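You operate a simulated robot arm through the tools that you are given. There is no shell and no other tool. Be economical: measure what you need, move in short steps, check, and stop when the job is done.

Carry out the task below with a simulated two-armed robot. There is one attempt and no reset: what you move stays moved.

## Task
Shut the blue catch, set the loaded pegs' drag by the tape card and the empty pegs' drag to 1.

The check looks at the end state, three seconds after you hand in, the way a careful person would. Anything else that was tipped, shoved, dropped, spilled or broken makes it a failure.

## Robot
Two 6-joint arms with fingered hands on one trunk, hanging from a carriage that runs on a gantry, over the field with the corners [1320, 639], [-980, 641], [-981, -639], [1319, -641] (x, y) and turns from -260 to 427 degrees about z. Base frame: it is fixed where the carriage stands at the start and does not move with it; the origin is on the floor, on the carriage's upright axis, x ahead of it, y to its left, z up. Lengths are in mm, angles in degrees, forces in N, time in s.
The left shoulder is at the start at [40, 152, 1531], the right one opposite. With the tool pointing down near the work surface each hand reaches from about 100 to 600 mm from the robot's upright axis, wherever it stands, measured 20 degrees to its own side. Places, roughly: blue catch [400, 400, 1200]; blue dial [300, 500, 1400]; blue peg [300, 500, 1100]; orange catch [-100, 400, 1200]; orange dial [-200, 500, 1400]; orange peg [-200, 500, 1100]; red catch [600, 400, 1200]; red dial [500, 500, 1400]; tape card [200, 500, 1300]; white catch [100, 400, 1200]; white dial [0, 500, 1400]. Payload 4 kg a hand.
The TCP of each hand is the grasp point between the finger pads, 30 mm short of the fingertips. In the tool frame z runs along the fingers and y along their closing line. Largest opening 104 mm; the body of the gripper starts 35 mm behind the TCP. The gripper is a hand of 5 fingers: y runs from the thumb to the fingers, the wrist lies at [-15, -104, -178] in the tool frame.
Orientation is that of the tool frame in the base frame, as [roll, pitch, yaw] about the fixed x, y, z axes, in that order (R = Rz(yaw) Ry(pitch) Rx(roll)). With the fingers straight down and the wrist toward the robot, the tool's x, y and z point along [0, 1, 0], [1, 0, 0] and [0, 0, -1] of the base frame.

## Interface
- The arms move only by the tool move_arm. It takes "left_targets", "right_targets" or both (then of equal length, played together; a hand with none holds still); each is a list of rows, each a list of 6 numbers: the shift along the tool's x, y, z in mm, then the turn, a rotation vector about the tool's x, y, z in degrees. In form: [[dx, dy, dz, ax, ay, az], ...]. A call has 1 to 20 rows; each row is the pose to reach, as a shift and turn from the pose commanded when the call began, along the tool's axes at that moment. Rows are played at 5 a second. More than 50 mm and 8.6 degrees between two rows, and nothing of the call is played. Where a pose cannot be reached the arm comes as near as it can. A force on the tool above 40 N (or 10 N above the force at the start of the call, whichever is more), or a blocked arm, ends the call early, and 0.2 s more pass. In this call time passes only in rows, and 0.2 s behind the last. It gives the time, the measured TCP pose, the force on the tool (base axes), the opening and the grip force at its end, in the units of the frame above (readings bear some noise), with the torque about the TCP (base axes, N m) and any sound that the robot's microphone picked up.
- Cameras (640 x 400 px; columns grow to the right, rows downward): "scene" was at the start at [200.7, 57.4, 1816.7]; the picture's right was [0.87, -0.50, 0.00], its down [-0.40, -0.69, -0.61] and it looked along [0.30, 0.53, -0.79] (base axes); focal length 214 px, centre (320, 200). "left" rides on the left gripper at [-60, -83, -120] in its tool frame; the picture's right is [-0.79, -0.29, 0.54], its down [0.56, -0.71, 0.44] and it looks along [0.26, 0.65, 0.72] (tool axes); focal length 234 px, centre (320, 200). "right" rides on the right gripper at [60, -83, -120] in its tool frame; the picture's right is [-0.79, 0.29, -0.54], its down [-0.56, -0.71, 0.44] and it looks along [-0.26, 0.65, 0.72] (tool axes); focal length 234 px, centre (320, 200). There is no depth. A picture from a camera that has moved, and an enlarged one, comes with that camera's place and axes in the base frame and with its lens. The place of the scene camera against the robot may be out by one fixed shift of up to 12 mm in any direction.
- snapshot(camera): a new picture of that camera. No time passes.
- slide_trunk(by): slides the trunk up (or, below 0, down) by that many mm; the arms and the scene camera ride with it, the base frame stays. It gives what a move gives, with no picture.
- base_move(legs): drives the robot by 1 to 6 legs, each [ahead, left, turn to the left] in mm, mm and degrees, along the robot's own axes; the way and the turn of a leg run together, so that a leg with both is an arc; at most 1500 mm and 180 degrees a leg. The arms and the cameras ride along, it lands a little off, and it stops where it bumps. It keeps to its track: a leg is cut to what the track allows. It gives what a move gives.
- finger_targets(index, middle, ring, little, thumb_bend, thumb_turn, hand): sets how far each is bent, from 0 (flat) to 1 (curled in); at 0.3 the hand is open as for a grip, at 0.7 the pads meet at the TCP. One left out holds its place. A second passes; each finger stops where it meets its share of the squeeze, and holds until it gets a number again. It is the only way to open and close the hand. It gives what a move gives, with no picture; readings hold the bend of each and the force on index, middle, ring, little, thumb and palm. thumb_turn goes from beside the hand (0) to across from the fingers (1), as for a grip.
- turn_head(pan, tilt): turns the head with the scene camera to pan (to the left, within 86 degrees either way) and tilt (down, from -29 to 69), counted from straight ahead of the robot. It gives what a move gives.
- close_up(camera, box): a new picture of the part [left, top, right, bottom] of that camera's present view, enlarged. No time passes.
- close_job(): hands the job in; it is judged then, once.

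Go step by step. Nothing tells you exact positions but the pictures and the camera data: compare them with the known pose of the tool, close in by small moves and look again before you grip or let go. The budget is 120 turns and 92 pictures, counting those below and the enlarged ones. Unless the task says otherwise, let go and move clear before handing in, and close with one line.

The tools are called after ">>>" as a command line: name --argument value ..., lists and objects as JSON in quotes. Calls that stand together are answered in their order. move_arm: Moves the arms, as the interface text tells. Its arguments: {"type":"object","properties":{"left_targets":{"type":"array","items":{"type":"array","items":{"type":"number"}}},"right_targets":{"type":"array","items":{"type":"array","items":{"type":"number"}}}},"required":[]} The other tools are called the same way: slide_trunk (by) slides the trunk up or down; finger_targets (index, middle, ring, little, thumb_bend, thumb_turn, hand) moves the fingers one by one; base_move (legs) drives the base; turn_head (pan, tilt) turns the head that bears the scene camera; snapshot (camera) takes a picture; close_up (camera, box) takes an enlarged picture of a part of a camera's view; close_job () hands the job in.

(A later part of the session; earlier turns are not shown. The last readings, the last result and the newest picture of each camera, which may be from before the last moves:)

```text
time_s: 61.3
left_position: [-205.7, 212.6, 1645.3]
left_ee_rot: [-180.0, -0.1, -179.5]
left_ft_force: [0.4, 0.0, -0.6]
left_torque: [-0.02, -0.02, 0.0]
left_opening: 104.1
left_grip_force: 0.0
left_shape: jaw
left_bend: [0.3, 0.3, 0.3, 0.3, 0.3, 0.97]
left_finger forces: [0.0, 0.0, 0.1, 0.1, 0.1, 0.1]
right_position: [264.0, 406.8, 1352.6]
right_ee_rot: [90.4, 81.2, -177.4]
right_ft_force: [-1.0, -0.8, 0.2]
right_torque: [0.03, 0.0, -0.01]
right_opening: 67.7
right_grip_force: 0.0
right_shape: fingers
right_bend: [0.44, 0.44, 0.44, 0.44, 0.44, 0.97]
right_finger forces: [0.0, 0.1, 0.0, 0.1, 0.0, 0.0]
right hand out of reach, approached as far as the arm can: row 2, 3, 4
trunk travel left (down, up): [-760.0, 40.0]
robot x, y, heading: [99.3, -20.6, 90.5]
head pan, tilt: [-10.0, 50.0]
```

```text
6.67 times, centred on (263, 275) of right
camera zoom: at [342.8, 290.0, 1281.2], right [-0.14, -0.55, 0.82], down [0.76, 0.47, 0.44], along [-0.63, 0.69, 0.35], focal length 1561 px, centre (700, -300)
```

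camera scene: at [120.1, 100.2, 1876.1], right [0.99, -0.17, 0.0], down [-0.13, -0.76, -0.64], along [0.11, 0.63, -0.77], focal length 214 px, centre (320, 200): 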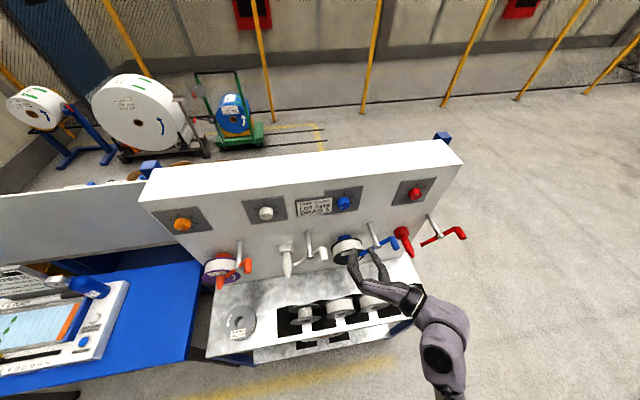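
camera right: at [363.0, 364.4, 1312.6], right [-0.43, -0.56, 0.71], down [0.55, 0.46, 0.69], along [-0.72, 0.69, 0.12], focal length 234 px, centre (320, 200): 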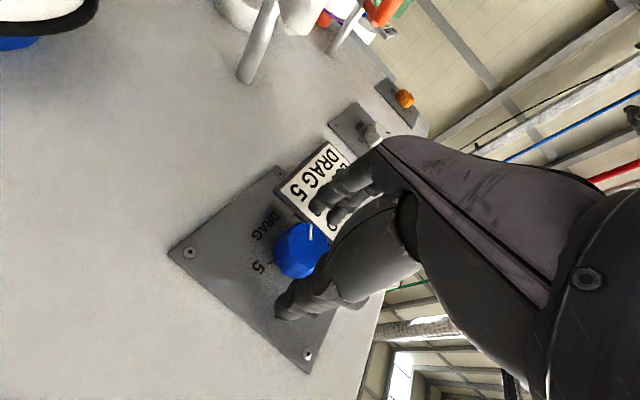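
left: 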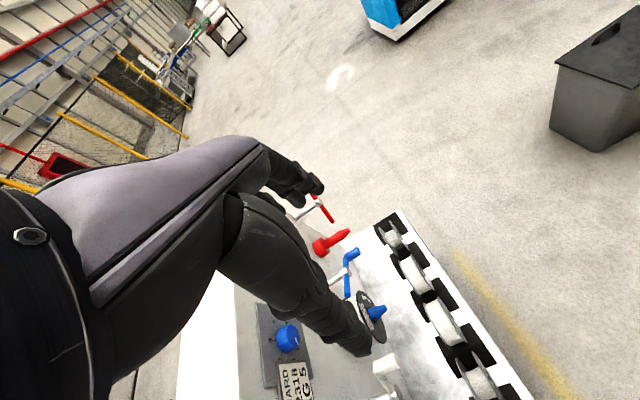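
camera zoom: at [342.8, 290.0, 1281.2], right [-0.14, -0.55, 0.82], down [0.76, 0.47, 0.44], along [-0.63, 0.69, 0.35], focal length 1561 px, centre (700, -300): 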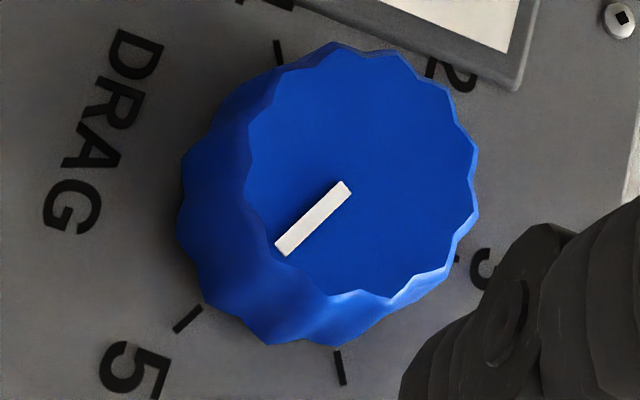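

Blue is within about 3° of 5, so it is done. Next is red, at about x 492, to be turned counter-clockwise. I'll back the base off, extend the arm, roll the hand to the start angle, and drive right.

>>> base_move --legs '[[-90, 0, 0], [0, -227, 0]]'

>>> move_arm --right_targets '[[0, 0, 40, 0, 0, 0], [0, 0, 75, 0, 0, 0], [0, 0, 75, 0, 0, 8], [0, 0, 75, 0, 0, 16], [0, 0, 75, 0, 0, 24], [0, 0, 75, 0, 0, 32], [0, 0, 75, 0, 0, 40], [0, 0, 75, 0, 0, 45]]'

>>> close_up --camera "right" --box '[140, 100, 396, 340]'

>>> close_up --camera "scene" --box '[300, 170, 412, 240]'

```text
time_s: 63.7
left_position: [20.9, 122.9, 1645.0]
left_ee_rot: [179.9, 0.0, -179.3]
left_ft_force: [0.1, 0.8, -0.3]
left_torque: [0.01, -0.01, 0.01]
left_opening: 103.9
left_grip_force: 0.1
left_shape: jaw
left_bend: [0.3, 0.3, 0.3, 0.3, 0.3, 0.97]
left_finger forces: [0.0, 0.0, 0.0, 0.0, 0.1, 0.0]
right_position: [489.4, 318.5, 1352.9]
right_ee_rot: [89.6, 81.1, -178.0]
right_ft_force: [0.4, 0.1, 0.6]
right_torque: [0.0, 0.04, -0.01]
right_opening: 67.4
right_grip_force: 0.1
right_shape: fingers
right_bend: [0.44, 0.44, 0.44, 0.44, 0.44, 0.97]
right_finger forces: [0.0, 0.0, 0.0, 0.0, 0.1, 0.0]
trunk travel left (down, up): [-760.0, 40.0]
robot x, y, heading: [326.7, -106.8, 90.6]
head pan, tilt: [-10.0, 50.0]
```

```text
time_s: 65.5
left_position: [20.3, 122.3, 1646.0]
left_ee_rot: [-180.0, -0.1, -179.3]
left_ft_force: [-0.2, -0.4, 0.3]
left_torque: [0.01, -0.01, -0.01]
left_opening: 103.9
left_grip_force: 0.0
left_shape: jaw
left_bend: [0.3, 0.3, 0.3, 0.3, 0.3, 0.97]
left_finger forces: [0.1, 0.1, 0.0, 0.0, 0.0, 0.0]
right_position: [486.2, 394.8, 1351.3]
right_ee_rot: [90.0, 36.2, -177.6]
right_ft_force: [0.5, 0.3, 0.5]
right_torque: [-0.01, -0.02, -0.01]
right_opening: 67.6
right_grip_force: 0.1
right_shape: fingers
right_bend: [0.44, 0.44, 0.44, 0.44, 0.44, 0.97]
right_finger forces: [0.0, 0.0, 0.0, 0.0, 0.0, 0.0]
trunk travel left (down, up): [-760.0, 40.0]
robot x, y, heading: [320.5, -111.4, 90.7]
head pan, tilt: [-10.0, 50.0]
```

```text
1.67 times, centred on (268, 220) of right
camera zoom: at [492.4, 274.0, 1250.0], right [0.49, -0.52, 0.7], down [0.85, 0.47, -0.24], along [-0.2, 0.71, 0.67], focal length 390 px, centre (407, 167)
```

zoom: 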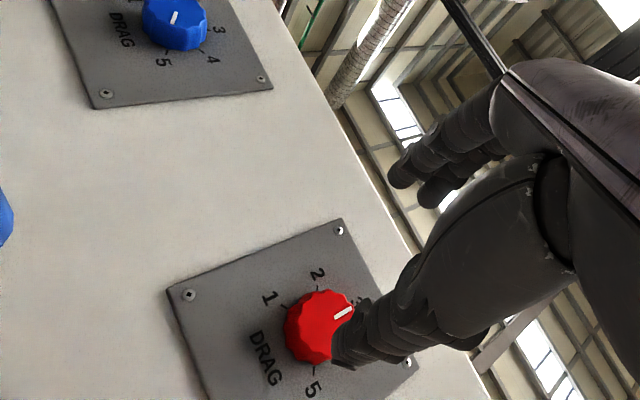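

```text
5.71 times, centred on (356, 205) of scene
camera zoom: at [336.9, 120.4, 1876.1], right [0.99, -0.16, 0.0], down [-0.12, -0.76, -0.64], along [0.1, 0.63, -0.77], focal length 1226 px, centre (114, 171)
```

zoom: 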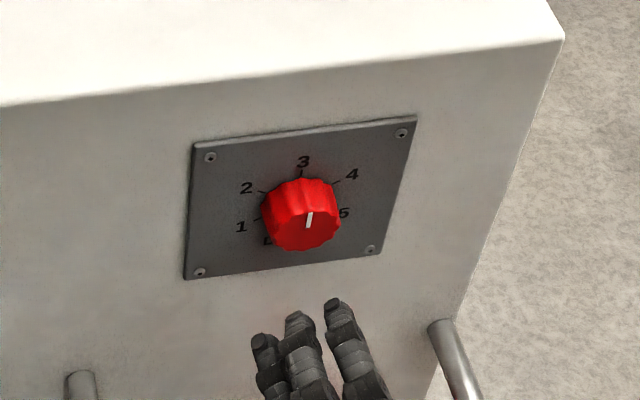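

Red is at 3 and its x is about 498 (station spacing about 238). I'll move 12 mm right and 62 mm forward, then check the alignment.

>>> base_move --legs '[[62, -12, 0]]'

>>> close_up --camera "scene" --box '[300, 180, 412, 250]'

>>> close_up --camera "right" --box '[140, 100, 396, 340]'

```text
time_s: 66.5
left_position: [31.3, 185.5, 1646.8]
left_ee_rot: [179.9, 0.0, -179.3]
left_ft_force: [0.2, 0.2, 0.1]
left_torque: [0.02, 0.01, 0.0]
left_opening: 103.8
left_grip_force: 0.0
left_shape: jaw
left_bend: [0.3, 0.3, 0.3, 0.3, 0.3, 0.97]
left_finger forces: [0.1, 0.0, 0.1, 0.0, 0.0, 0.0]
right_position: [497.0, 456.7, 1352.4]
right_ee_rot: [89.9, 36.1, -177.6]
right_ft_force: [1.5, -0.6, 0.4]
right_torque: [-0.04, 0.04, -0.02]
right_opening: 67.6
right_grip_force: 0.0
right_shape: fingers
right_bend: [0.44, 0.44, 0.44, 0.44, 0.44, 0.97]
right_finger forces: [0.0, 0.0, 0.0, 0.0, 0.0, 0.0]
trunk travel left (down, up): [-760.0, 40.0]
robot x, y, heading: [333.8, -48.7, 90.5]
head pan, tilt: [-10.0, 50.0]
```

```text
5.71 times, centred on (356, 215) of scene
camera zoom: at [347.8, 182.9, 1876.1], right [0.99, -0.16, 0.0], down [-0.12, -0.76, -0.64], along [0.1, 0.63, -0.77], focal length 1226 px, centre (114, 114)
```

zoom: 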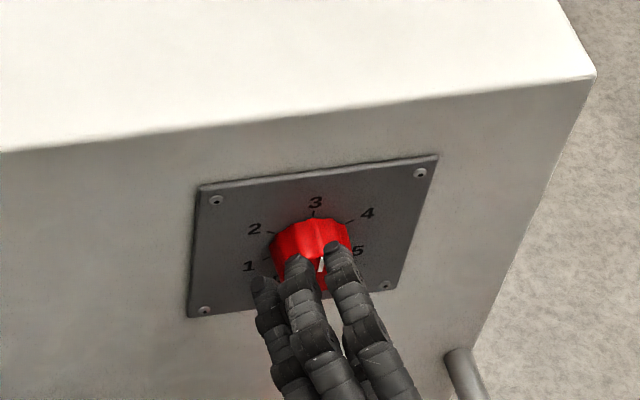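

```text
1.67 times, centred on (268, 220) of right
camera zoom: at [503.0, 336.6, 1250.1], right [0.49, -0.52, 0.7], down [0.85, 0.47, -0.24], along [-0.2, 0.71, 0.67], focal length 390 px, centre (407, 167)
```

zoom: 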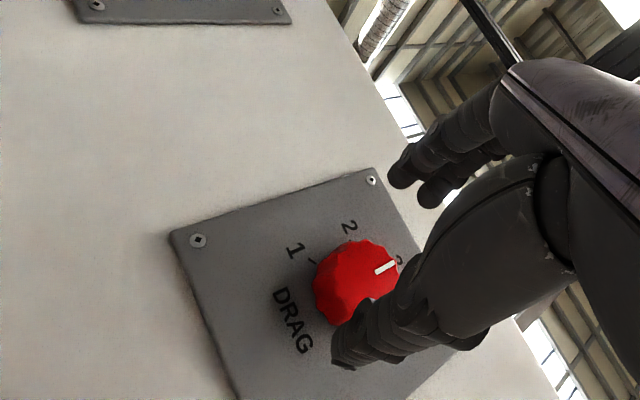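

Alignment matches the blue case. Advancing 26 mm and gripping.

>>> move_arm --right_targets '[[0, 0, 15, 0, 0, 0], [0, 0, 27, 0, 0, 0]]'

>>> close_up --camera "right" --box '[180, 120, 340, 300]'

```text
time_s: 67.1
left_position: [32.5, 186.3, 1645.0]
left_ee_rot: [180.0, -0.1, -179.3]
left_ft_force: [0.0, 0.2, 0.5]
left_torque: [0.0, -0.02, 0.02]
left_opening: 103.6
left_grip_force: 0.0
left_shape: jaw
left_bend: [0.3, 0.3, 0.3, 0.3, 0.3, 0.97]
left_finger forces: [0.0, 0.0, 0.0, 0.1, 0.0, 0.0]
right_position: [495.4, 482.8, 1353.8]
right_ee_rot: [90.0, 36.1, -177.5]
right_ft_force: [-0.3, -0.8, -0.5]
right_torque: [-0.01, 0.0, 0.0]
right_opening: 67.1
right_grip_force: 0.0
right_shape: fingers
right_bend: [0.44, 0.44, 0.44, 0.44, 0.44, 0.97]
right_finger forces: [0.1, 0.0, 0.0, 0.1, 0.0, 0.0]
trunk travel left (down, up): [-760.0, 40.0]
robot x, y, heading: [333.5, -43.6, 90.6]
head pan, tilt: [-10.0, 50.0]
```

```text
2.22 times, centred on (260, 210) of right
camera zoom: at [501.3, 362.8, 1250.5], right [0.49, -0.52, 0.7], down [0.85, 0.47, -0.24], along [-0.2, 0.71, 0.67], focal length 520 px, centre (453, 178)
```

zoom: 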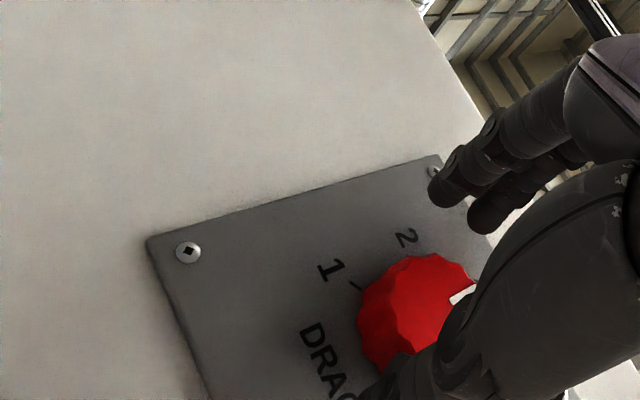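

The knob lies nearer the thumb; the hand should shift about 9 mm toward the thumb side, which agrees with the computed centre (500, ·, 1346). Shift, then grip.

>>> move_arm --right_targets '[[0, -9, 0, 0, 0, 0]]'

>>> finger_targets --hand "right" --index 0.64 --middle 0.64 --thumb_bend 0.64

>>> close_up --camera "right" --box '[180, 120, 340, 300]'

```text
time_s: 67.5
left_position: [31.3, 186.4, 1646.2]
left_ee_rot: [-180.0, -0.2, -179.4]
left_ft_force: [-0.3, 0.1, -0.2]
left_torque: [-0.03, 0.03, 0.0]
left_opening: 103.9
left_grip_force: 0.0
left_shape: jaw
left_bend: [0.3, 0.3, 0.3, 0.3, 0.3, 0.97]
left_finger forces: [0.1, 0.0, 0.0, 0.0, 0.0, 0.0]
right_position: [500.4, 483.8, 1345.1]
right_ee_rot: [90.0, 36.0, -177.4]
right_ft_force: [0.3, -0.2, -0.2]
right_torque: [0.01, 0.03, -0.02]
right_opening: 67.4
right_grip_force: 0.1
right_shape: fingers
right_bend: [0.44, 0.44, 0.44, 0.44, 0.44, 0.97]
right_finger forces: [0.0, 0.0, 0.0, 0.0, 0.0, 0.0]
trunk travel left (down, up): [-760.0, 40.0]
robot x, y, heading: [336.9, -40.5, 90.7]
head pan, tilt: [-10.0, 50.0]
```

```text
time_s: 68.5
left_position: [31.0, 185.4, 1646.2]
left_ee_rot: [180.0, -0.1, -179.3]
left_ft_force: [-0.1, -0.1, -0.2]
left_torque: [0.01, 0.03, -0.02]
left_opening: 103.9
left_grip_force: 0.1
left_shape: jaw
left_bend: [0.3, 0.3, 0.3, 0.3, 0.3, 0.97]
left_finger forces: [0.1, 0.0, 0.0, 0.1, 0.0, 0.0]
right_position: [499.7, 482.8, 1346.5]
right_ee_rot: [89.8, 36.1, -177.6]
right_ft_force: [-4.8, -2.8, 8.7]
right_torque: [0.27, -0.01, 0.15]
right_opening: 30.3
right_grip_force: 8.0
right_shape: fingers
right_bend: [0.57, 0.58, 0.44, 0.44, 0.61, 0.97]
right_finger forces: [5.8, 7.5, 0.0, 0.0, 2.5, 0.0]
trunk travel left (down, up): [-760.0, 40.0]
robot x, y, heading: [334.1, -46.6, 90.7]
head pan, tilt: [-10.0, 50.0]
```

```text
2.22 times, centred on (260, 210) of right
camera zoom: at [506.5, 363.3, 1243.9], right [0.49, -0.52, 0.7], down [0.85, 0.48, -0.24], along [-0.2, 0.71, 0.68], focal length 520 px, centre (453, 178)
```

zoom: 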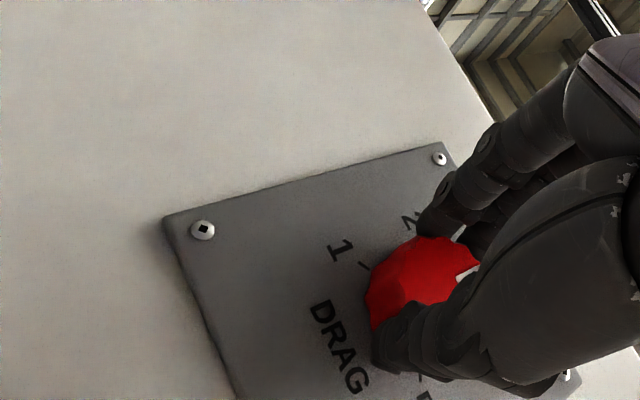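

Gripped. Turning counter-clockwise 64°.

>>> move_arm --right_targets '[[0, 2, 0, 0, 0, -8], [0, 2, 0, 0, 0, -16], [0, 2, 0, 0, 0, -24], [0, 2, 0, 0, 0, -32], [0, 2, 0, 0, 0, -40], [0, 2, 0, 0, 0, -48], [0, 2, 0, 0, 0, -56], [0, 2, 0, 0, 0, -64]]'

>>> finger_targets --hand "right" --index 0.44 --middle 0.44 --thumb_bend 0.44

>>> close_up --camera "right" --box '[200, 180, 392, 340]'

```text
time_s: 70.3
left_position: [32.1, 185.2, 1646.1]
left_ee_rot: [180.0, -0.1, -179.4]
left_ft_force: [0.2, -0.2, 0.2]
left_torque: [-0.02, 0.01, 0.0]
left_opening: 104.0
left_grip_force: 0.1
left_shape: jaw
left_bend: [0.3, 0.3, 0.3, 0.3, 0.3, 0.97]
left_finger forces: [0.0, 0.0, 0.0, 0.0, 0.1, 0.0]
right_position: [500.1, 482.4, 1346.5]
right_ee_rot: [-90.2, 79.9, 2.3]
right_ft_force: [-1.3, -2.5, 0.8]
right_torque: [-0.03, 0.02, -0.04]
right_opening: 29.5
right_grip_force: 6.6
right_shape: fingers
right_bend: [0.6, 0.6, 0.44, 0.44, 0.59, 0.96]
right_finger forces: [3.0, 4.5, 0.0, 0.0, 5.9, 0.0]
trunk travel left (down, up): [-760.0, 40.0]
robot x, y, heading: [332.5, -45.7, 90.5]
head pan, tilt: [-10.0, 50.0]
```

```text
time_s: 71.3
left_position: [32.7, 186.1, 1646.2]
left_ee_rot: [-180.0, -0.1, -179.3]
left_ft_force: [0.5, 0.5, -1.2]
left_torque: [0.01, -0.02, 0.0]
left_opening: 103.8
left_grip_force: 0.0
left_shape: jaw
left_bend: [0.3, 0.3, 0.3, 0.3, 0.3, 0.97]
left_finger forces: [0.0, 0.1, 0.0, 0.1, 0.1, 0.0]
right_position: [499.8, 483.1, 1346.7]
right_ee_rot: [-89.6, 79.9, 2.9]
right_ft_force: [0.0, 0.0, -0.6]
right_torque: [0.01, 0.0, 0.01]
right_opening: 67.3
right_grip_force: 0.1
right_shape: fingers
right_bend: [0.44, 0.44, 0.44, 0.44, 0.44, 0.97]
right_finger forces: [0.0, 0.0, 0.0, 0.1, 0.1, 0.0]
trunk travel left (down, up): [-760.0, 40.0]
robot x, y, heading: [333.0, -41.1, 90.6]
head pan, tilt: [-10.0, 50.0]
```

```text
2.50 times, centred on (296, 260) of right
camera zoom: at [597.7, 367.8, 1302.8], right [-0.4, -0.56, 0.73], down [0.58, 0.46, 0.67], along [-0.71, 0.69, 0.14], focal length 585 px, centre (380, 50)
```

zoom: 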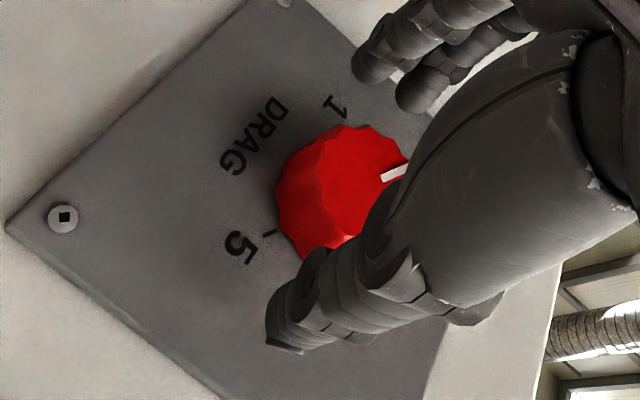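

Red is now on 2. With the hand open around the knob I'll roll back 60°, grip and turn another 60° counter-clockwise.

>>> move_arm --right_targets '[[0, 0, 0, 0, 0, 8], [0, 0, 0, 0, 0, 16], [0, 0, 0, 0, 0, 24], [0, 0, 0, 0, 0, 32], [0, 0, 0, 0, 0, 40], [0, 0, 0, 0, 0, 48], [0, 0, 0, 0, 0, 56], [0, 0, 0, 0, 0, 60]]'

>>> finger_targets --hand "right" --index 0.64 --middle 0.64 --thumb_bend 0.64

>>> move_arm --right_targets '[[0, 0, 0, 0, 0, -8], [0, 0, 0, 0, 0, -16], [0, 0, 0, 0, 0, -24], [0, 0, 0, 0, 0, -32], [0, 0, 0, 0, 0, -40], [0, 0, 0, 0, 0, -48], [0, 0, 0, 0, 0, -56], [0, 0, 0, 0, 0, -60]]'

>>> finger_targets --hand "right" --index 0.44 --middle 0.44 --thumb_bend 0.44

>>> close_up --camera "right" --box '[230, 190, 358, 270]'

```text
time_s: 73.1
left_position: [32.3, 184.7, 1646.0]
left_ee_rot: [180.0, 0.1, -179.3]
left_ft_force: [-0.3, -0.5, -0.6]
left_torque: [-0.02, 0.01, 0.0]
left_opening: 103.8
left_grip_force: 0.1
left_shape: jaw
left_bend: [0.3, 0.3, 0.3, 0.3, 0.3, 0.97]
left_finger forces: [0.1, 0.1, 0.0, 0.0, 0.1, 0.1]
right_position: [500.4, 482.7, 1346.9]
right_ee_rot: [89.9, 40.1, -177.7]
right_ft_force: [1.4, 0.4, 0.5]
right_torque: [-0.01, 0.02, -0.04]
right_opening: 67.6
right_grip_force: 0.0
right_shape: fingers
right_bend: [0.44, 0.44, 0.44, 0.44, 0.44, 0.97]
right_finger forces: [0.0, 0.0, 0.1, 0.0, 0.1, 0.0]
trunk travel left (down, up): [-760.0, 40.0]
robot x, y, heading: [335.3, -45.0, 90.7]
head pan, tilt: [-10.0, 50.0]
```

```text
time_s: 74.1
left_position: [31.3, 185.8, 1647.4]
left_ee_rot: [-180.0, -0.1, -179.3]
left_ft_force: [-0.1, 1.2, 0.8]
left_torque: [0.04, 0.0, 0.0]
left_opening: 104.1
left_grip_force: 0.0
left_shape: jaw
left_bend: [0.3, 0.3, 0.3, 0.3, 0.3, 0.97]
left_finger forces: [0.0, 0.0, 0.0, 0.0, 0.2, 0.1]
right_position: [498.4, 484.1, 1347.6]
right_ee_rot: [89.8, 40.2, -177.5]
right_ft_force: [-2.9, -0.7, 4.9]
right_torque: [0.16, -0.03, 0.13]
right_opening: 29.7
right_grip_force: 6.9
right_shape: fingers
right_bend: [0.58, 0.59, 0.44, 0.44, 0.6, 0.97]
right_finger forces: [4.3, 6.0, 0.1, 0.1, 3.5, 0.0]
trunk travel left (down, up): [-760.0, 40.0]
robot x, y, heading: [333.1, -41.4, 90.9]
head pan, tilt: [-10.0, 50.0]
```

```text
time_s: 75.9
left_position: [32.9, 187.1, 1647.1]
left_ee_rot: [-179.9, -0.1, -179.3]
left_ft_force: [0.0, -0.8, 0.4]
left_torque: [0.0, 0.03, 0.01]
left_opening: 103.9
left_grip_force: 0.1
left_shape: jaw
left_bend: [0.3, 0.3, 0.3, 0.3, 0.3, 0.97]
left_finger forces: [0.0, 0.0, 0.0, 0.1, 0.0, 0.0]
right_position: [499.1, 483.0, 1346.4]
right_ee_rot: [-90.5, 79.8, 2.0]
right_ft_force: [0.6, 2.1, 0.3]
right_torque: [0.03, -0.03, -0.07]
right_opening: 29.9
right_grip_force: 5.3
right_shape: fingers
right_bend: [0.6, 0.6, 0.44, 0.44, 0.59, 0.97]
right_finger forces: [2.5, 3.4, 0.0, 0.0, 5.6, 0.0]
trunk travel left (down, up): [-760.0, 40.0]
robot x, y, heading: [334.0, -50.7, 90.5]
head pan, tilt: [-10.0, 50.0]
```

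```text
time_s: 76.9
left_position: [32.8, 186.3, 1646.5]
left_ee_rot: [-180.0, 0.0, -179.3]
left_ft_force: [0.3, 0.1, 0.9]
left_torque: [-0.01, -0.02, -0.03]
left_opening: 104.0
left_grip_force: 0.0
left_shape: jaw
left_bend: [0.3, 0.3, 0.3, 0.3, 0.3, 0.97]
left_finger forces: [0.0, 0.1, 0.1, 0.1, 0.0, 0.0]
right_position: [498.6, 482.5, 1346.5]
right_ee_rot: [-89.5, 80.0, 3.1]
right_ft_force: [-0.5, -1.0, 0.3]
right_torque: [0.0, -0.02, 0.02]
right_opening: 67.3
right_grip_force: 0.1
right_shape: fingers
right_bend: [0.44, 0.44, 0.44, 0.44, 0.44, 0.97]
right_finger forces: [0.1, 0.1, 0.1, 0.1, 0.0, 0.0]
trunk travel left (down, up): [-760.0, 40.0]
robot x, y, heading: [336.0, -45.5, 91.1]
head pan, tilt: [-10.0, 50.0]
```

```text
5.00 times, centred on (294, 230) of right
camera zoom: at [597.6, 367.3, 1302.3], right [-0.4, -0.56, 0.73], down [0.58, 0.46, 0.67], along [-0.71, 0.69, 0.14], focal length 1171 px, centre (450, 50)
```

zoom: 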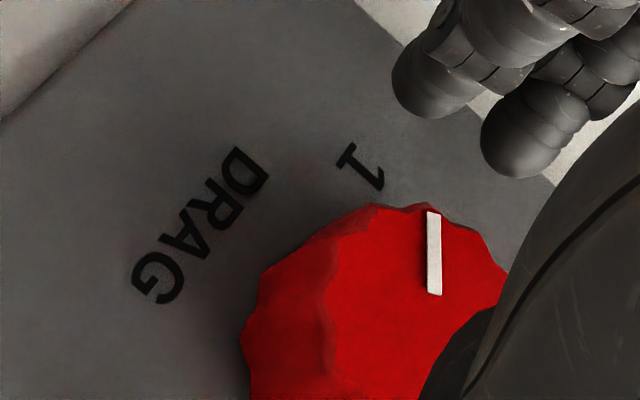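

Red appears at or slightly past 1. I'll back away with the base and read it carefully.

>>> base_move --legs '[[-90, 0, 0]]'

>>> close_up --camera "right" --box '[200, 210, 328, 300]'

>>> close_up --camera "scene" --box '[312, 182, 392, 232]'

```text
time_s: 78.0
left_position: [33.1, 96.6, 1646.1]
left_ee_rot: [179.9, -0.1, -179.4]
left_ft_force: [0.5, 0.2, -0.5]
left_torque: [-0.02, 0.01, -0.01]
left_opening: 103.6
left_grip_force: 0.1
left_shape: jaw
left_bend: [0.3, 0.3, 0.3, 0.3, 0.3, 0.97]
left_finger forces: [0.0, 0.1, 0.1, 0.0, 0.1, 0.0]
right_position: [501.7, 391.8, 1346.5]
right_ee_rot: [-90.1, 79.9, 2.4]
right_ft_force: [0.8, -0.1, 0.3]
right_torque: [-0.02, 0.01, -0.05]
right_opening: 67.4
right_grip_force: 0.0
right_shape: fingers
right_bend: [0.44, 0.44, 0.44, 0.44, 0.44, 0.97]
right_finger forces: [0.0, 0.0, 0.0, 0.0, 0.0, 0.0]
trunk travel left (down, up): [-760.0, 40.0]
robot x, y, heading: [335.4, -134.0, 90.4]
head pan, tilt: [-10.0, 50.0]
```

```text
4.44 times, centred on (264, 255) of right
camera zoom: at [599.7, 276.6, 1302.3], right [-0.4, -0.56, 0.73], down [0.58, 0.46, 0.67], along [-0.71, 0.69, 0.14], focal length 1041 px, centre (569, -44)
```

zoom: 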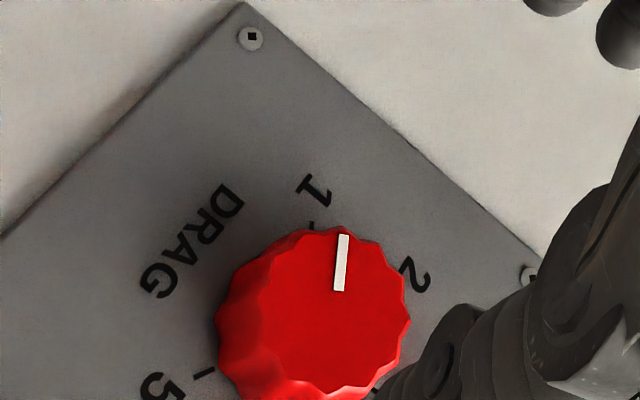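

```text
8.00 times, centred on (352, 207) of scene
camera zoom: at [349.4, 92.7, 1876.1], right [0.99, -0.16, 0.0], down [-0.13, -0.76, -0.64], along [0.11, 0.63, -0.77], focal length 1716 px, centre (64, 144)
```

zoom: 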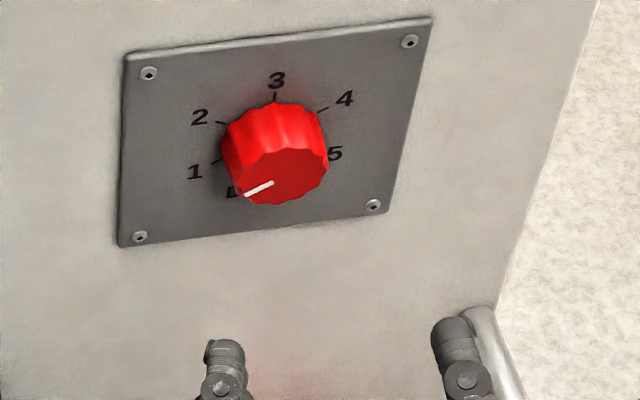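

Red sits on 1, with the same pointer angle as blue had at its 1. Next is white, at about x 22: from 2 counter-clockwise 60°. I'll drive over with extra standoff and roll the hand to the start angle.

>>> base_move --legs '[[-60, 0, 0], [0, 479, 0], [60, 0, 0]]'

>>> move_arm --right_targets '[[0, 0, 0, 0, 0, 8], [0, 0, 0, 0, 0, 16], [0, 0, 0, 0, 0, 24], [0, 0, 0, 0, 0, 32], [0, 0, 0, 0, 0, 40], [0, 0, 0, 0, 0, 48], [0, 0, 0, 0, 0, 56], [0, 0, 0, 0, 0, 62]]'

>>> close_up --camera "right" --box '[140, 140, 332, 320]'

>>> close_up --camera "scene" --box '[300, 172, 412, 242]'

```text
time_s: 82.0
left_position: [-454.6, 81.6, 1646.2]
left_ee_rot: [-180.0, -0.1, -178.4]
left_ft_force: [0.0, -0.1, 0.2]
left_torque: [0.0, 0.0, 0.0]
left_opening: 103.7
left_grip_force: 0.0
left_shape: jaw
left_bend: [0.3, 0.3, 0.3, 0.3, 0.3, 0.97]
left_finger forces: [0.0, 0.0, 0.1, 0.0, 0.1, 0.0]
right_position: [8.2, 385.3, 1346.2]
right_ee_rot: [-89.5, 79.9, 4.1]
right_ft_force: [0.6, -0.7, 0.2]
right_torque: [0.02, -0.05, 0.0]
right_opening: 67.2
right_grip_force: 0.0
right_shape: fingers
right_bend: [0.44, 0.44, 0.44, 0.44, 0.44, 0.97]
right_finger forces: [0.0, 0.0, 0.1, 0.0, 0.1, 0.0]
trunk travel left (down, up): [-760.0, 40.0]
robot x, y, heading: [-146.2, -148.6, 91.6]
head pan, tilt: [-10.0, 50.0]
```

```text
time_s: 83.8
left_position: [-453.1, 81.0, 1645.5]
left_ee_rot: [-179.9, -0.1, -178.3]
left_ft_force: [-0.6, 0.1, -0.5]
left_torque: [-0.03, 0.03, 0.0]
left_opening: 104.0
left_grip_force: 0.1
left_shape: jaw
left_bend: [0.3, 0.3, 0.3, 0.3, 0.3, 0.97]
left_finger forces: [0.0, 0.1, 0.0, 0.0, 0.1, 0.1]
right_position: [8.1, 385.9, 1347.5]
right_ee_rot: [89.9, 38.1, -176.5]
right_ft_force: [0.5, 0.1, 1.2]
right_torque: [0.0, 0.01, -0.04]
right_opening: 67.5
right_grip_force: 0.2
right_shape: fingers
right_bend: [0.44, 0.44, 0.44, 0.44, 0.44, 0.97]
right_finger forces: [0.0, 0.0, 0.0, 0.1, 0.1, 0.0]
trunk travel left (down, up): [-760.0, 40.0]
robot x, y, heading: [-145.0, -144.2, 91.7]
head pan, tilt: [-10.0, 50.0]
```

```text
2.22 times, centred on (236, 230) of right
camera zoom: at [20.3, 266.2, 1244.1], right [0.47, -0.52, 0.71], down [0.85, 0.49, -0.21], along [-0.24, 0.7, 0.67], focal length 520 px, centre (507, 133)
```

zoom: 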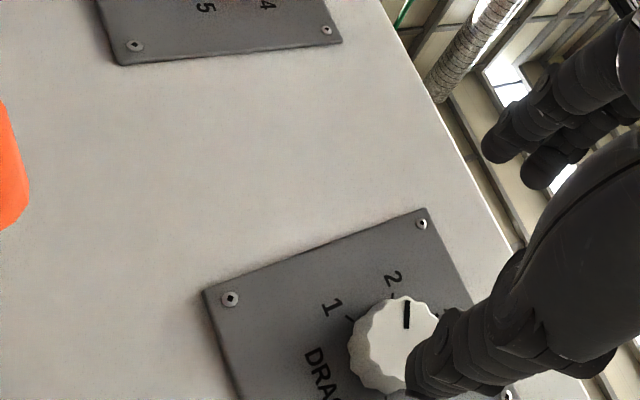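

```text
5.71 times, centred on (356, 207) of scene
camera zoom: at [-138.5, 83.4, 1876.1], right [0.99, -0.14, 0.0], down [-0.11, -0.76, -0.64], along [0.09, 0.64, -0.77], focal length 1226 px, centre (114, 160)
```

zoom: 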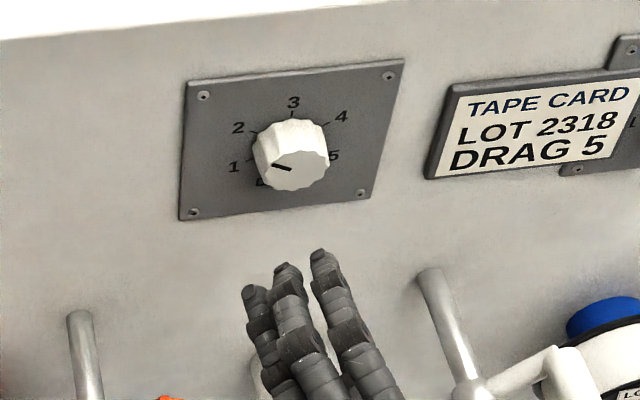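

White is at 2; its knob centre is at about (21, 508, 1346). I'll move in by base to just short, then fine-tune with the arm.

>>> base_move --legs '[[75, -16, 0]]'

>>> close_up --camera "right" --box '[180, 120, 340, 300]'

```text
time_s: 84.9
left_position: [-440.0, 157.4, 1645.9]
left_ee_rot: [180.0, 0.0, -178.4]
left_ft_force: [0.7, 0.3, -0.6]
left_torque: [-0.01, -0.04, -0.01]
left_opening: 103.8
left_grip_force: 0.0
left_shape: jaw
left_bend: [0.3, 0.3, 0.3, 0.3, 0.3, 0.97]
left_finger forces: [0.0, 0.0, 0.0, 0.0, 0.0, 0.0]
right_position: [21.3, 459.7, 1347.1]
right_ee_rot: [89.9, 38.0, -176.5]
right_ft_force: [-0.3, -0.1, -0.2]
right_torque: [0.02, 0.0, 0.0]
right_opening: 67.5
right_grip_force: 0.0
right_shape: fingers
right_bend: [0.44, 0.44, 0.44, 0.44, 0.44, 0.97]
right_finger forces: [0.1, 0.0, 0.1, 0.0, 0.0, 0.1]
trunk travel left (down, up): [-760.0, 40.0]
robot x, y, heading: [-133.0, -69.9, 91.8]
head pan, tilt: [-10.0, 50.0]
```

```text
2.22 times, centred on (260, 210) of right
camera zoom: at [33.9, 341.6, 1244.2], right [0.48, -0.52, 0.71], down [0.85, 0.49, -0.21], along [-0.24, 0.7, 0.67], focal length 520 px, centre (453, 178)
```

zoom: 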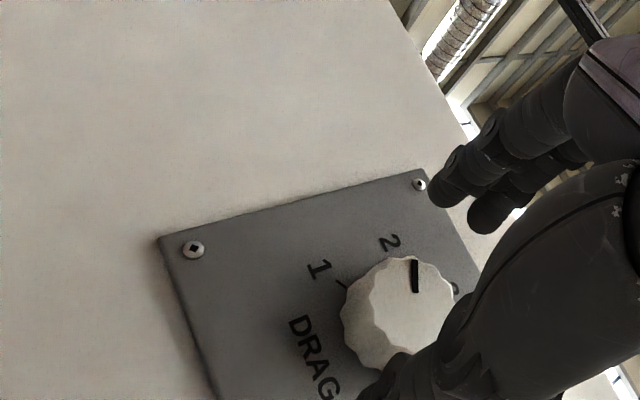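

Well aligned. Advancing 24 mm, gripping and turning 60° counter-clockwise.

>>> move_arm --right_targets '[[-1, -1, 12, 0, 0, 0], [-1, -1, 24, 0, 0, 0]]'

>>> finger_targets --hand "right" --index 0.64 --middle 0.64 --thumb_bend 0.64

>>> move_arm --right_targets '[[0, 0, 0, 0, 0, -8], [0, 0, 0, 0, 0, -16], [0, 0, 0, 0, 0, -24], [0, 0, 0, 0, 0, -32], [0, 0, 0, 0, 0, -40], [0, 0, 0, 0, 0, -48], [0, 0, 0, 0, 0, -56], [0, 0, 0, 0, 0, -61]]'

>>> finger_targets --hand "right" --index 0.44 --middle 0.44 --thumb_bend 0.44

>>> base_move --legs '[[-90, 0, 0]]'

>>> close_up --camera "right" --box '[200, 210, 328, 300]'

>>> close_up --camera "scene" --box '[312, 182, 392, 232]'

```text
time_s: 85.5
left_position: [-440.3, 156.5, 1646.5]
left_ee_rot: [180.0, -0.1, -178.3]
left_ft_force: [-0.6, 0.1, 0.1]
left_torque: [0.01, 0.0, 0.01]
left_opening: 103.8
left_grip_force: 0.0
left_shape: jaw
left_bend: [0.3, 0.3, 0.3, 0.3, 0.3, 0.97]
left_finger forces: [0.1, 0.0, 0.0, 0.1, 0.0, 0.0]
right_position: [22.5, 483.5, 1346.7]
right_ee_rot: [89.9, 38.1, -176.4]
right_ft_force: [0.0, 0.1, 0.0]
right_torque: [0.04, 0.02, -0.04]
right_opening: 67.4
right_grip_force: 0.1
right_shape: fingers
right_bend: [0.44, 0.44, 0.44, 0.44, 0.44, 0.97]
right_finger forces: [0.0, 0.0, 0.0, 0.0, 0.0, 0.1]
trunk travel left (down, up): [-760.0, 40.0]
robot x, y, heading: [-135.4, -70.8, 91.7]
head pan, tilt: [-10.0, 50.0]
```

```text
time_s: 86.5
left_position: [-439.9, 156.8, 1646.9]
left_ee_rot: [180.0, -0.2, -178.3]
left_ft_force: [-0.6, 0.7, 2.0]
left_torque: [-0.01, -0.02, -0.02]
left_opening: 103.7
left_grip_force: 0.1
left_shape: jaw
left_bend: [0.3, 0.3, 0.3, 0.3, 0.3, 0.97]
left_finger forces: [0.0, 0.1, 0.0, 0.1, 0.0, 0.0]
right_position: [21.4, 484.8, 1347.4]
right_ee_rot: [89.7, 38.2, -176.6]
right_ft_force: [-6.3, -2.8, 8.3]
right_torque: [0.29, -0.02, 0.18]
right_opening: 30.6
right_grip_force: 7.6
right_shape: fingers
right_bend: [0.57, 0.58, 0.44, 0.44, 0.61, 0.97]
right_finger forces: [5.9, 7.5, 0.0, 0.0, 2.6, 0.1]
trunk travel left (down, up): [-760.0, 40.0]
robot x, y, heading: [-136.4, -71.8, 91.9]
head pan, tilt: [-10.0, 50.0]
```

```text
time_s: 88.3
left_position: [-439.8, 156.8, 1646.0]
left_ee_rot: [-180.0, -0.1, -178.3]
left_ft_force: [-0.1, 0.2, 0.0]
left_torque: [0.03, 0.0, 0.02]
left_opening: 103.6
left_grip_force: 0.1
left_shape: jaw
left_bend: [0.3, 0.3, 0.3, 0.3, 0.3, 0.97]
left_finger forces: [0.0, 0.0, 0.0, 0.0, 0.0, 0.0]
right_position: [21.7, 484.3, 1346.4]
right_ee_rot: [-89.7, 80.7, 3.8]
right_ft_force: [-4.0, -1.8, 3.2]
right_torque: [0.07, 0.03, 0.04]
right_opening: 30.2
right_grip_force: 6.2
right_shape: fingers
right_bend: [0.59, 0.59, 0.44, 0.44, 0.6, 0.97]
right_finger forces: [3.1, 5.0, 0.0, 0.1, 4.9, 0.0]
trunk travel left (down, up): [-760.0, 40.0]
robot x, y, heading: [-136.8, -70.6, 91.7]
head pan, tilt: [-10.0, 50.0]
```

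```text
time_s: 89.3
left_position: [-440.4, 156.4, 1646.1]
left_ee_rot: [180.0, -0.1, -178.3]
left_ft_force: [-0.7, -0.3, -0.4]
left_torque: [-0.02, 0.03, -0.01]
left_opening: 103.6
left_grip_force: 0.0
left_shape: jaw
left_bend: [0.3, 0.3, 0.3, 0.3, 0.3, 0.97]
left_finger forces: [0.1, 0.0, 0.0, 0.0, 0.0, 0.0]
right_position: [23.4, 484.9, 1347.2]
right_ee_rot: [-89.8, 80.8, 3.7]
right_ft_force: [-0.4, -0.8, -1.2]
right_torque: [-0.01, 0.0, -0.03]
right_opening: 67.4
right_grip_force: 0.2
right_shape: fingers
right_bend: [0.44, 0.44, 0.44, 0.44, 0.44, 0.97]
right_finger forces: [0.1, 0.1, 0.0, 0.1, 0.1, 0.0]
trunk travel left (down, up): [-760.0, 40.0]
robot x, y, heading: [-131.6, -70.8, 91.9]
head pan, tilt: [-10.0, 50.0]
```

```text
time_s: 90.4
left_position: [-437.6, 69.4, 1646.5]
left_ee_rot: [180.0, -0.1, -178.3]
left_ft_force: [-0.8, -0.6, 1.5]
left_torque: [-0.03, -0.02, -0.02]
left_opening: 103.7
left_grip_force: 0.0
left_shape: jaw
left_bend: [0.3, 0.3, 0.3, 0.3, 0.3, 0.97]
left_finger forces: [0.0, 0.0, 0.1, 0.0, 0.0, 0.0]
right_position: [24.5, 396.8, 1346.4]
right_ee_rot: [-89.7, 80.9, 3.9]
right_ft_force: [1.0, 0.1, -0.2]
right_torque: [0.02, 0.01, 0.02]
right_opening: 67.2
right_grip_force: 0.2
right_shape: fingers
right_bend: [0.44, 0.44, 0.44, 0.44, 0.44, 0.97]
right_finger forces: [0.0, 0.0, 0.0, 0.0, 0.0, 0.0]
trunk travel left (down, up): [-760.0, 40.0]
robot x, y, heading: [-132.8, -157.0, 91.9]
head pan, tilt: [-10.0, 50.0]
```

```text
4.44 times, centred on (264, 255) of right
camera zoom: at [124.2, 283.4, 1300.9], right [-0.38, -0.57, 0.73], down [0.58, 0.47, 0.66], along [-0.72, 0.67, 0.15], focal length 1041 px, centre (569, -44)
```

zoom: 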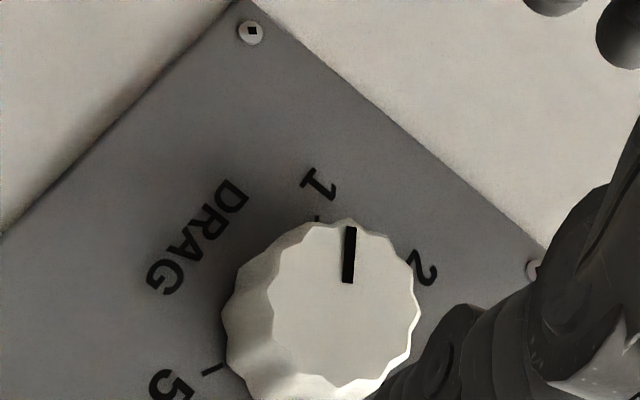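

```text
8.00 times, centred on (352, 207) of scene
camera zoom: at [-122.1, 71.8, 1876.1], right [0.99, -0.14, 0.0], down [-0.11, -0.76, -0.64], along [0.09, 0.64, -0.77], focal length 1716 px, centre (64, 144)
```

zoom: 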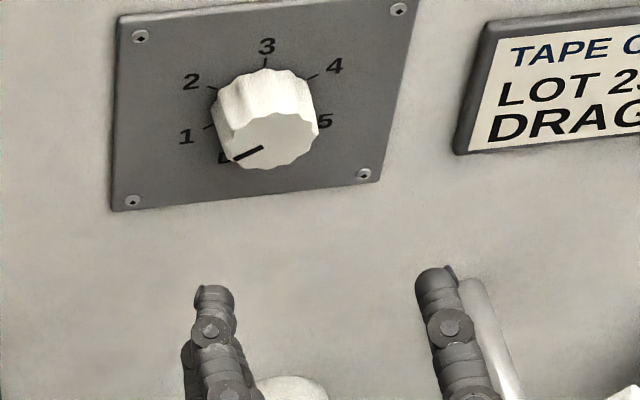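

White now sits on 1 like red. Last is orange at about x −217: from 1 clockwise to 5. I'll drive over with standoff.

>>> base_move --legs '[[-50, 0, -1.5], [0, 255, 0], [50, 0, 0]]'

>>> close_up --camera "right" --box '[160, 180, 352, 320]'

>>> snapshot --camera "scene"

```text
time_s: 93.3
left_position: [-686.3, 71.0, 1645.6]
left_ee_rot: [179.9, -0.1, -179.1]
left_ft_force: [-0.6, -0.1, 0.7]
left_torque: [0.03, 0.02, -0.03]
left_opening: 103.7
left_grip_force: 0.1
left_shape: jaw
left_bend: [0.3, 0.3, 0.3, 0.3, 0.3, 0.97]
left_finger forces: [0.0, 0.0, 0.0, 0.0, 0.0, 0.0]
right_position: [-219.1, 392.6, 1347.1]
right_ee_rot: [-88.8, 80.8, 3.8]
right_ft_force: [0.3, -0.6, 0.6]
right_torque: [-0.01, 0.04, 0.01]
right_opening: 67.2
right_grip_force: 0.1
right_shape: fingers
right_bend: [0.44, 0.44, 0.44, 0.44, 0.44, 0.97]
right_finger forces: [0.0, 0.1, 0.0, 0.0, 0.0, 0.1]
trunk travel left (down, up): [-760.0, 40.0]
robot x, y, heading: [-383.0, -157.3, 90.9]
head pan, tilt: [-10.0, 50.0]
```

```text
2.86 times, centred on (256, 250) of right
camera zoom: at [-121.1, 277.4, 1300.8], right [-0.38, -0.56, 0.73], down [0.59, 0.46, 0.66], along [-0.71, 0.68, 0.15], focal length 669 px, centre (503, 57)
```

zoom: 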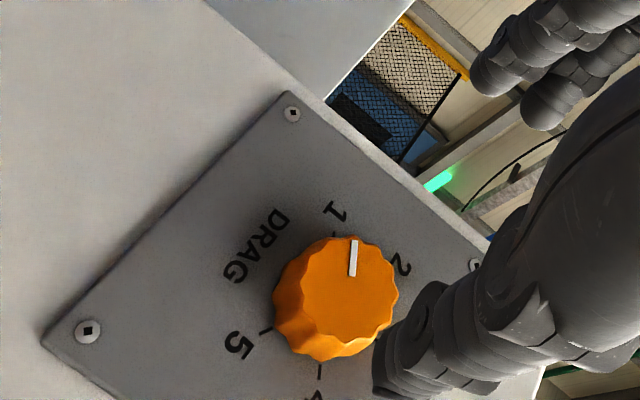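

```text
26 pictures are left
camera scene: at [-370.3, 69.4, 1876.1], right [0.99, -0.16, 0.0], down [-0.12, -0.76, -0.64], along [0.1, 0.63, -0.77], focal length 214 px, centre (320, 200)
```

scene: 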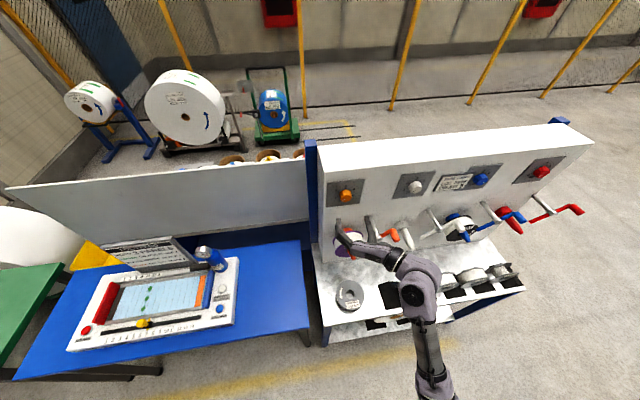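

Orange points at 1 exactly like red and white now do. The knob is at about (−218, 505, 1349); closing in.

>>> base_move --legs '[[70, -5, 0]]'

>>> close_up --camera "right" --box '[220, 160, 380, 330]'

```text
time_s: 94.3
left_position: [-681.5, 140.9, 1645.7]
left_ee_rot: [180.0, -0.2, -179.1]
left_ft_force: [-0.1, 0.6, -1.2]
left_torque: [-0.01, -0.02, 0.0]
left_opening: 103.9
left_grip_force: 0.0
left_shape: jaw
left_bend: [0.3, 0.3, 0.3, 0.3, 0.3, 0.97]
left_finger forces: [0.0, 0.0, 0.0, 0.1, 0.1, 0.1]
right_position: [-215.6, 463.7, 1346.9]
right_ee_rot: [-89.7, 80.8, 2.9]
right_ft_force: [0.0, 0.0, 0.6]
right_torque: [-0.01, 0.05, -0.02]
right_opening: 67.3
right_grip_force: 0.1
right_shape: fingers
right_bend: [0.44, 0.44, 0.44, 0.44, 0.44, 0.97]
right_finger forces: [0.0, 0.0, 0.1, 0.1, 0.0, 0.1]
trunk travel left (down, up): [-760.0, 40.0]
robot x, y, heading: [-382.5, -87.8, 90.8]
head pan, tilt: [-10.0, 50.0]
```

```text
2.35 times, centred on (300, 245) of right
camera zoom: at [-117.1, 347.8, 1300.8], right [-0.38, -0.56, 0.73], down [0.59, 0.46, 0.66], along [-0.71, 0.68, 0.15], focal length 551 px, centre (367, 94)
```

zoom: 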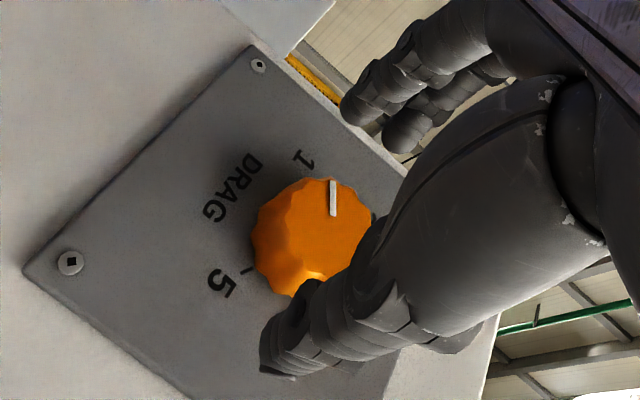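

Aligned. First stroke: advance, grip, turn 62° clockwise, release and roll back in place.

>>> move_arm --right_targets '[[-1, 0, 10, 0, 0, 0], [-1, 0, 19, 0, 0, 0]]'

>>> finger_targets --hand "right" --index 0.64 --middle 0.64 --thumb_bend 0.64

>>> move_arm --right_targets '[[0, 0, 0, 0, 0, 8], [0, 0, 0, 0, 0, 16], [0, 0, 0, 0, 0, 24], [0, 0, 0, 0, 0, 32], [0, 0, 0, 0, 0, 40], [0, 0, 0, 0, 0, 48], [0, 0, 0, 0, 0, 56], [0, 0, 0, 0, 0, 62]]'

>>> finger_targets --hand "right" --index 0.44 --middle 0.44 --thumb_bend 0.44

>>> move_arm --right_targets '[[0, 0, 0, 0, 0, -8], [0, 0, 0, 0, 0, -16], [0, 0, 0, 0, 0, -24], [0, 0, 0, 0, 0, -32], [0, 0, 0, 0, 0, -40], [0, 0, 0, 0, 0, -48], [0, 0, 0, 0, 0, -56], [0, 0, 0, 0, 0, -62]]'

>>> close_up --camera "right" --box '[220, 160, 380, 330]'

```text
time_s: 94.9
left_position: [-682.5, 143.0, 1645.6]
left_ee_rot: [180.0, -0.2, -179.1]
left_ft_force: [-0.1, 0.0, -0.4]
left_torque: [-0.02, -0.02, -0.01]
left_opening: 103.9
left_grip_force: 0.0
left_shape: jaw
left_bend: [0.3, 0.3, 0.3, 0.3, 0.3, 0.97]
left_finger forces: [0.0, 0.0, 0.0, 0.0, 0.0, 0.0]
right_position: [-216.9, 481.3, 1346.8]
right_ee_rot: [-90.4, 80.9, 2.1]
right_ft_force: [-0.2, 0.7, -1.2]
right_torque: [0.01, 0.05, 0.03]
right_opening: 67.5
right_grip_force: 0.0
right_shape: fingers
right_bend: [0.44, 0.44, 0.44, 0.44, 0.44, 0.97]
right_finger forces: [0.1, 0.0, 0.1, 0.0, 0.1, 0.1]
trunk travel left (down, up): [-760.0, 40.0]
robot x, y, heading: [-380.4, -90.6, 90.9]
head pan, tilt: [-10.0, 50.0]
```

```text
time_s: 95.9
left_position: [-681.7, 141.6, 1646.3]
left_ee_rot: [179.9, -0.2, -179.0]
left_ft_force: [0.4, 1.4, -0.4]
left_torque: [-0.01, 0.04, -0.01]
left_opening: 104.0
left_grip_force: 0.0
left_shape: jaw
left_bend: [0.3, 0.3, 0.3, 0.3, 0.3, 0.97]
left_finger forces: [0.0, 0.0, 0.1, 0.1, 0.0, 0.0]
right_position: [-217.6, 480.6, 1347.0]
right_ee_rot: [-89.6, 81.0, 3.3]
right_ft_force: [-8.5, 0.3, -2.4]
right_torque: [-0.02, -0.01, 0.19]
right_opening: 29.1
right_grip_force: 6.6
right_shape: fingers
right_bend: [0.58, 0.58, 0.44, 0.44, 0.6, 0.97]
right_finger forces: [4.5, 6.1, 0.0, 0.0, 2.9, 0.1]
trunk travel left (down, up): [-760.0, 40.0]
robot x, y, heading: [-384.4, -89.2, 91.0]
head pan, tilt: [-10.0, 50.0]
```

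```text
time_s: 97.7
left_position: [-683.4, 141.0, 1646.2]
left_ee_rot: [179.9, -0.1, -179.1]
left_ft_force: [-0.8, 0.1, -0.4]
left_torque: [-0.01, -0.02, 0.01]
left_opening: 103.8
left_grip_force: 0.1
left_shape: jaw
left_bend: [0.3, 0.3, 0.3, 0.3, 0.3, 0.97]
left_finger forces: [0.2, 0.1, 0.0, 0.1, 0.0, 0.0]
right_position: [-217.1, 482.2, 1346.8]
right_ee_rot: [89.9, 37.0, -177.4]
right_ft_force: [-12.0, -5.5, 2.4]
right_torque: [0.16, -0.03, 0.35]
right_opening: 30.6
right_grip_force: 8.7
right_shape: fingers
right_bend: [0.56, 0.58, 0.44, 0.44, 0.61, 0.95]
right_finger forces: [7.7, 5.6, 0.0, 0.1, 4.0, 0.0]
trunk travel left (down, up): [-760.0, 40.0]
robot x, y, heading: [-376.0, -85.5, 90.9]
head pan, tilt: [-10.0, 50.0]
```

```text
time_s: 98.7
left_position: [-682.4, 141.9, 1645.6]
left_ee_rot: [179.9, -0.1, -179.1]
left_ft_force: [0.2, 0.3, -0.3]
left_torque: [0.01, -0.01, -0.02]
left_opening: 103.7
left_grip_force: 0.1
left_shape: jaw
left_bend: [0.3, 0.3, 0.3, 0.3, 0.3, 0.97]
left_finger forces: [0.0, 0.1, 0.0, 0.0, 0.1, 0.1]
right_position: [-215.5, 482.0, 1347.7]
right_ee_rot: [89.9, 37.2, -177.3]
right_ft_force: [0.7, 0.9, 0.5]
right_torque: [-0.03, 0.03, 0.02]
right_opening: 67.2
right_grip_force: 0.0
right_shape: fingers
right_bend: [0.44, 0.44, 0.44, 0.44, 0.44, 0.97]
right_finger forces: [0.0, 0.1, 0.1, 0.0, 0.0, 0.0]
trunk travel left (down, up): [-760.0, 40.0]
robot x, y, heading: [-375.3, -92.6, 91.0]
head pan, tilt: [-10.0, 50.0]
```

```text
time_s: 100.5
left_position: [-682.3, 141.5, 1645.2]
left_ee_rot: [180.0, -0.2, -179.1]
left_ft_force: [0.0, -0.5, -0.5]
left_torque: [0.0, 0.01, -0.01]
left_opening: 103.7
left_grip_force: 0.0
left_shape: jaw
left_bend: [0.3, 0.3, 0.3, 0.3, 0.3, 0.97]
left_finger forces: [0.0, 0.1, 0.0, 0.1, 0.1, 0.1]
right_position: [-215.7, 481.7, 1344.9]
right_ee_rot: [-90.0, 80.6, 2.7]
right_ft_force: [0.1, 0.3, 0.0]
right_torque: [0.0, -0.01, 0.02]
right_opening: 67.3
right_grip_force: 0.1
right_shape: fingers
right_bend: [0.44, 0.44, 0.44, 0.44, 0.44, 0.97]
right_finger forces: [0.0, 0.2, 0.0, 0.1, 0.0, 0.0]
trunk travel left (down, up): [-760.0, 40.0]
robot x, y, heading: [-379.4, -89.4, 90.9]
head pan, tilt: [-10.0, 50.0]
```

```text
2.35 times, centred on (300, 245) of right
camera zoom: at [-117.7, 366.5, 1301.1], right [-0.39, -0.56, 0.73], down [0.59, 0.46, 0.67], along [-0.71, 0.68, 0.15], focal length 551 px, centre (367, 94)
```

zoom: 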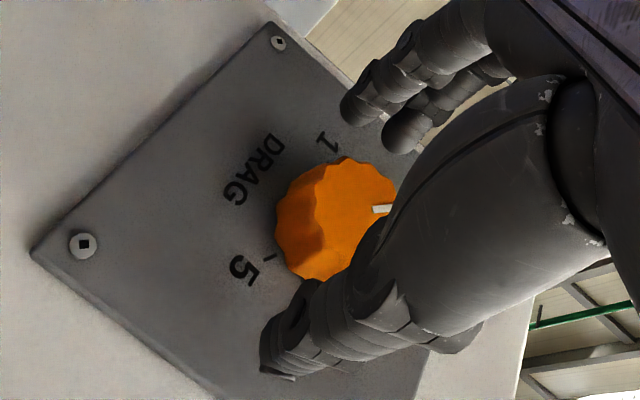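

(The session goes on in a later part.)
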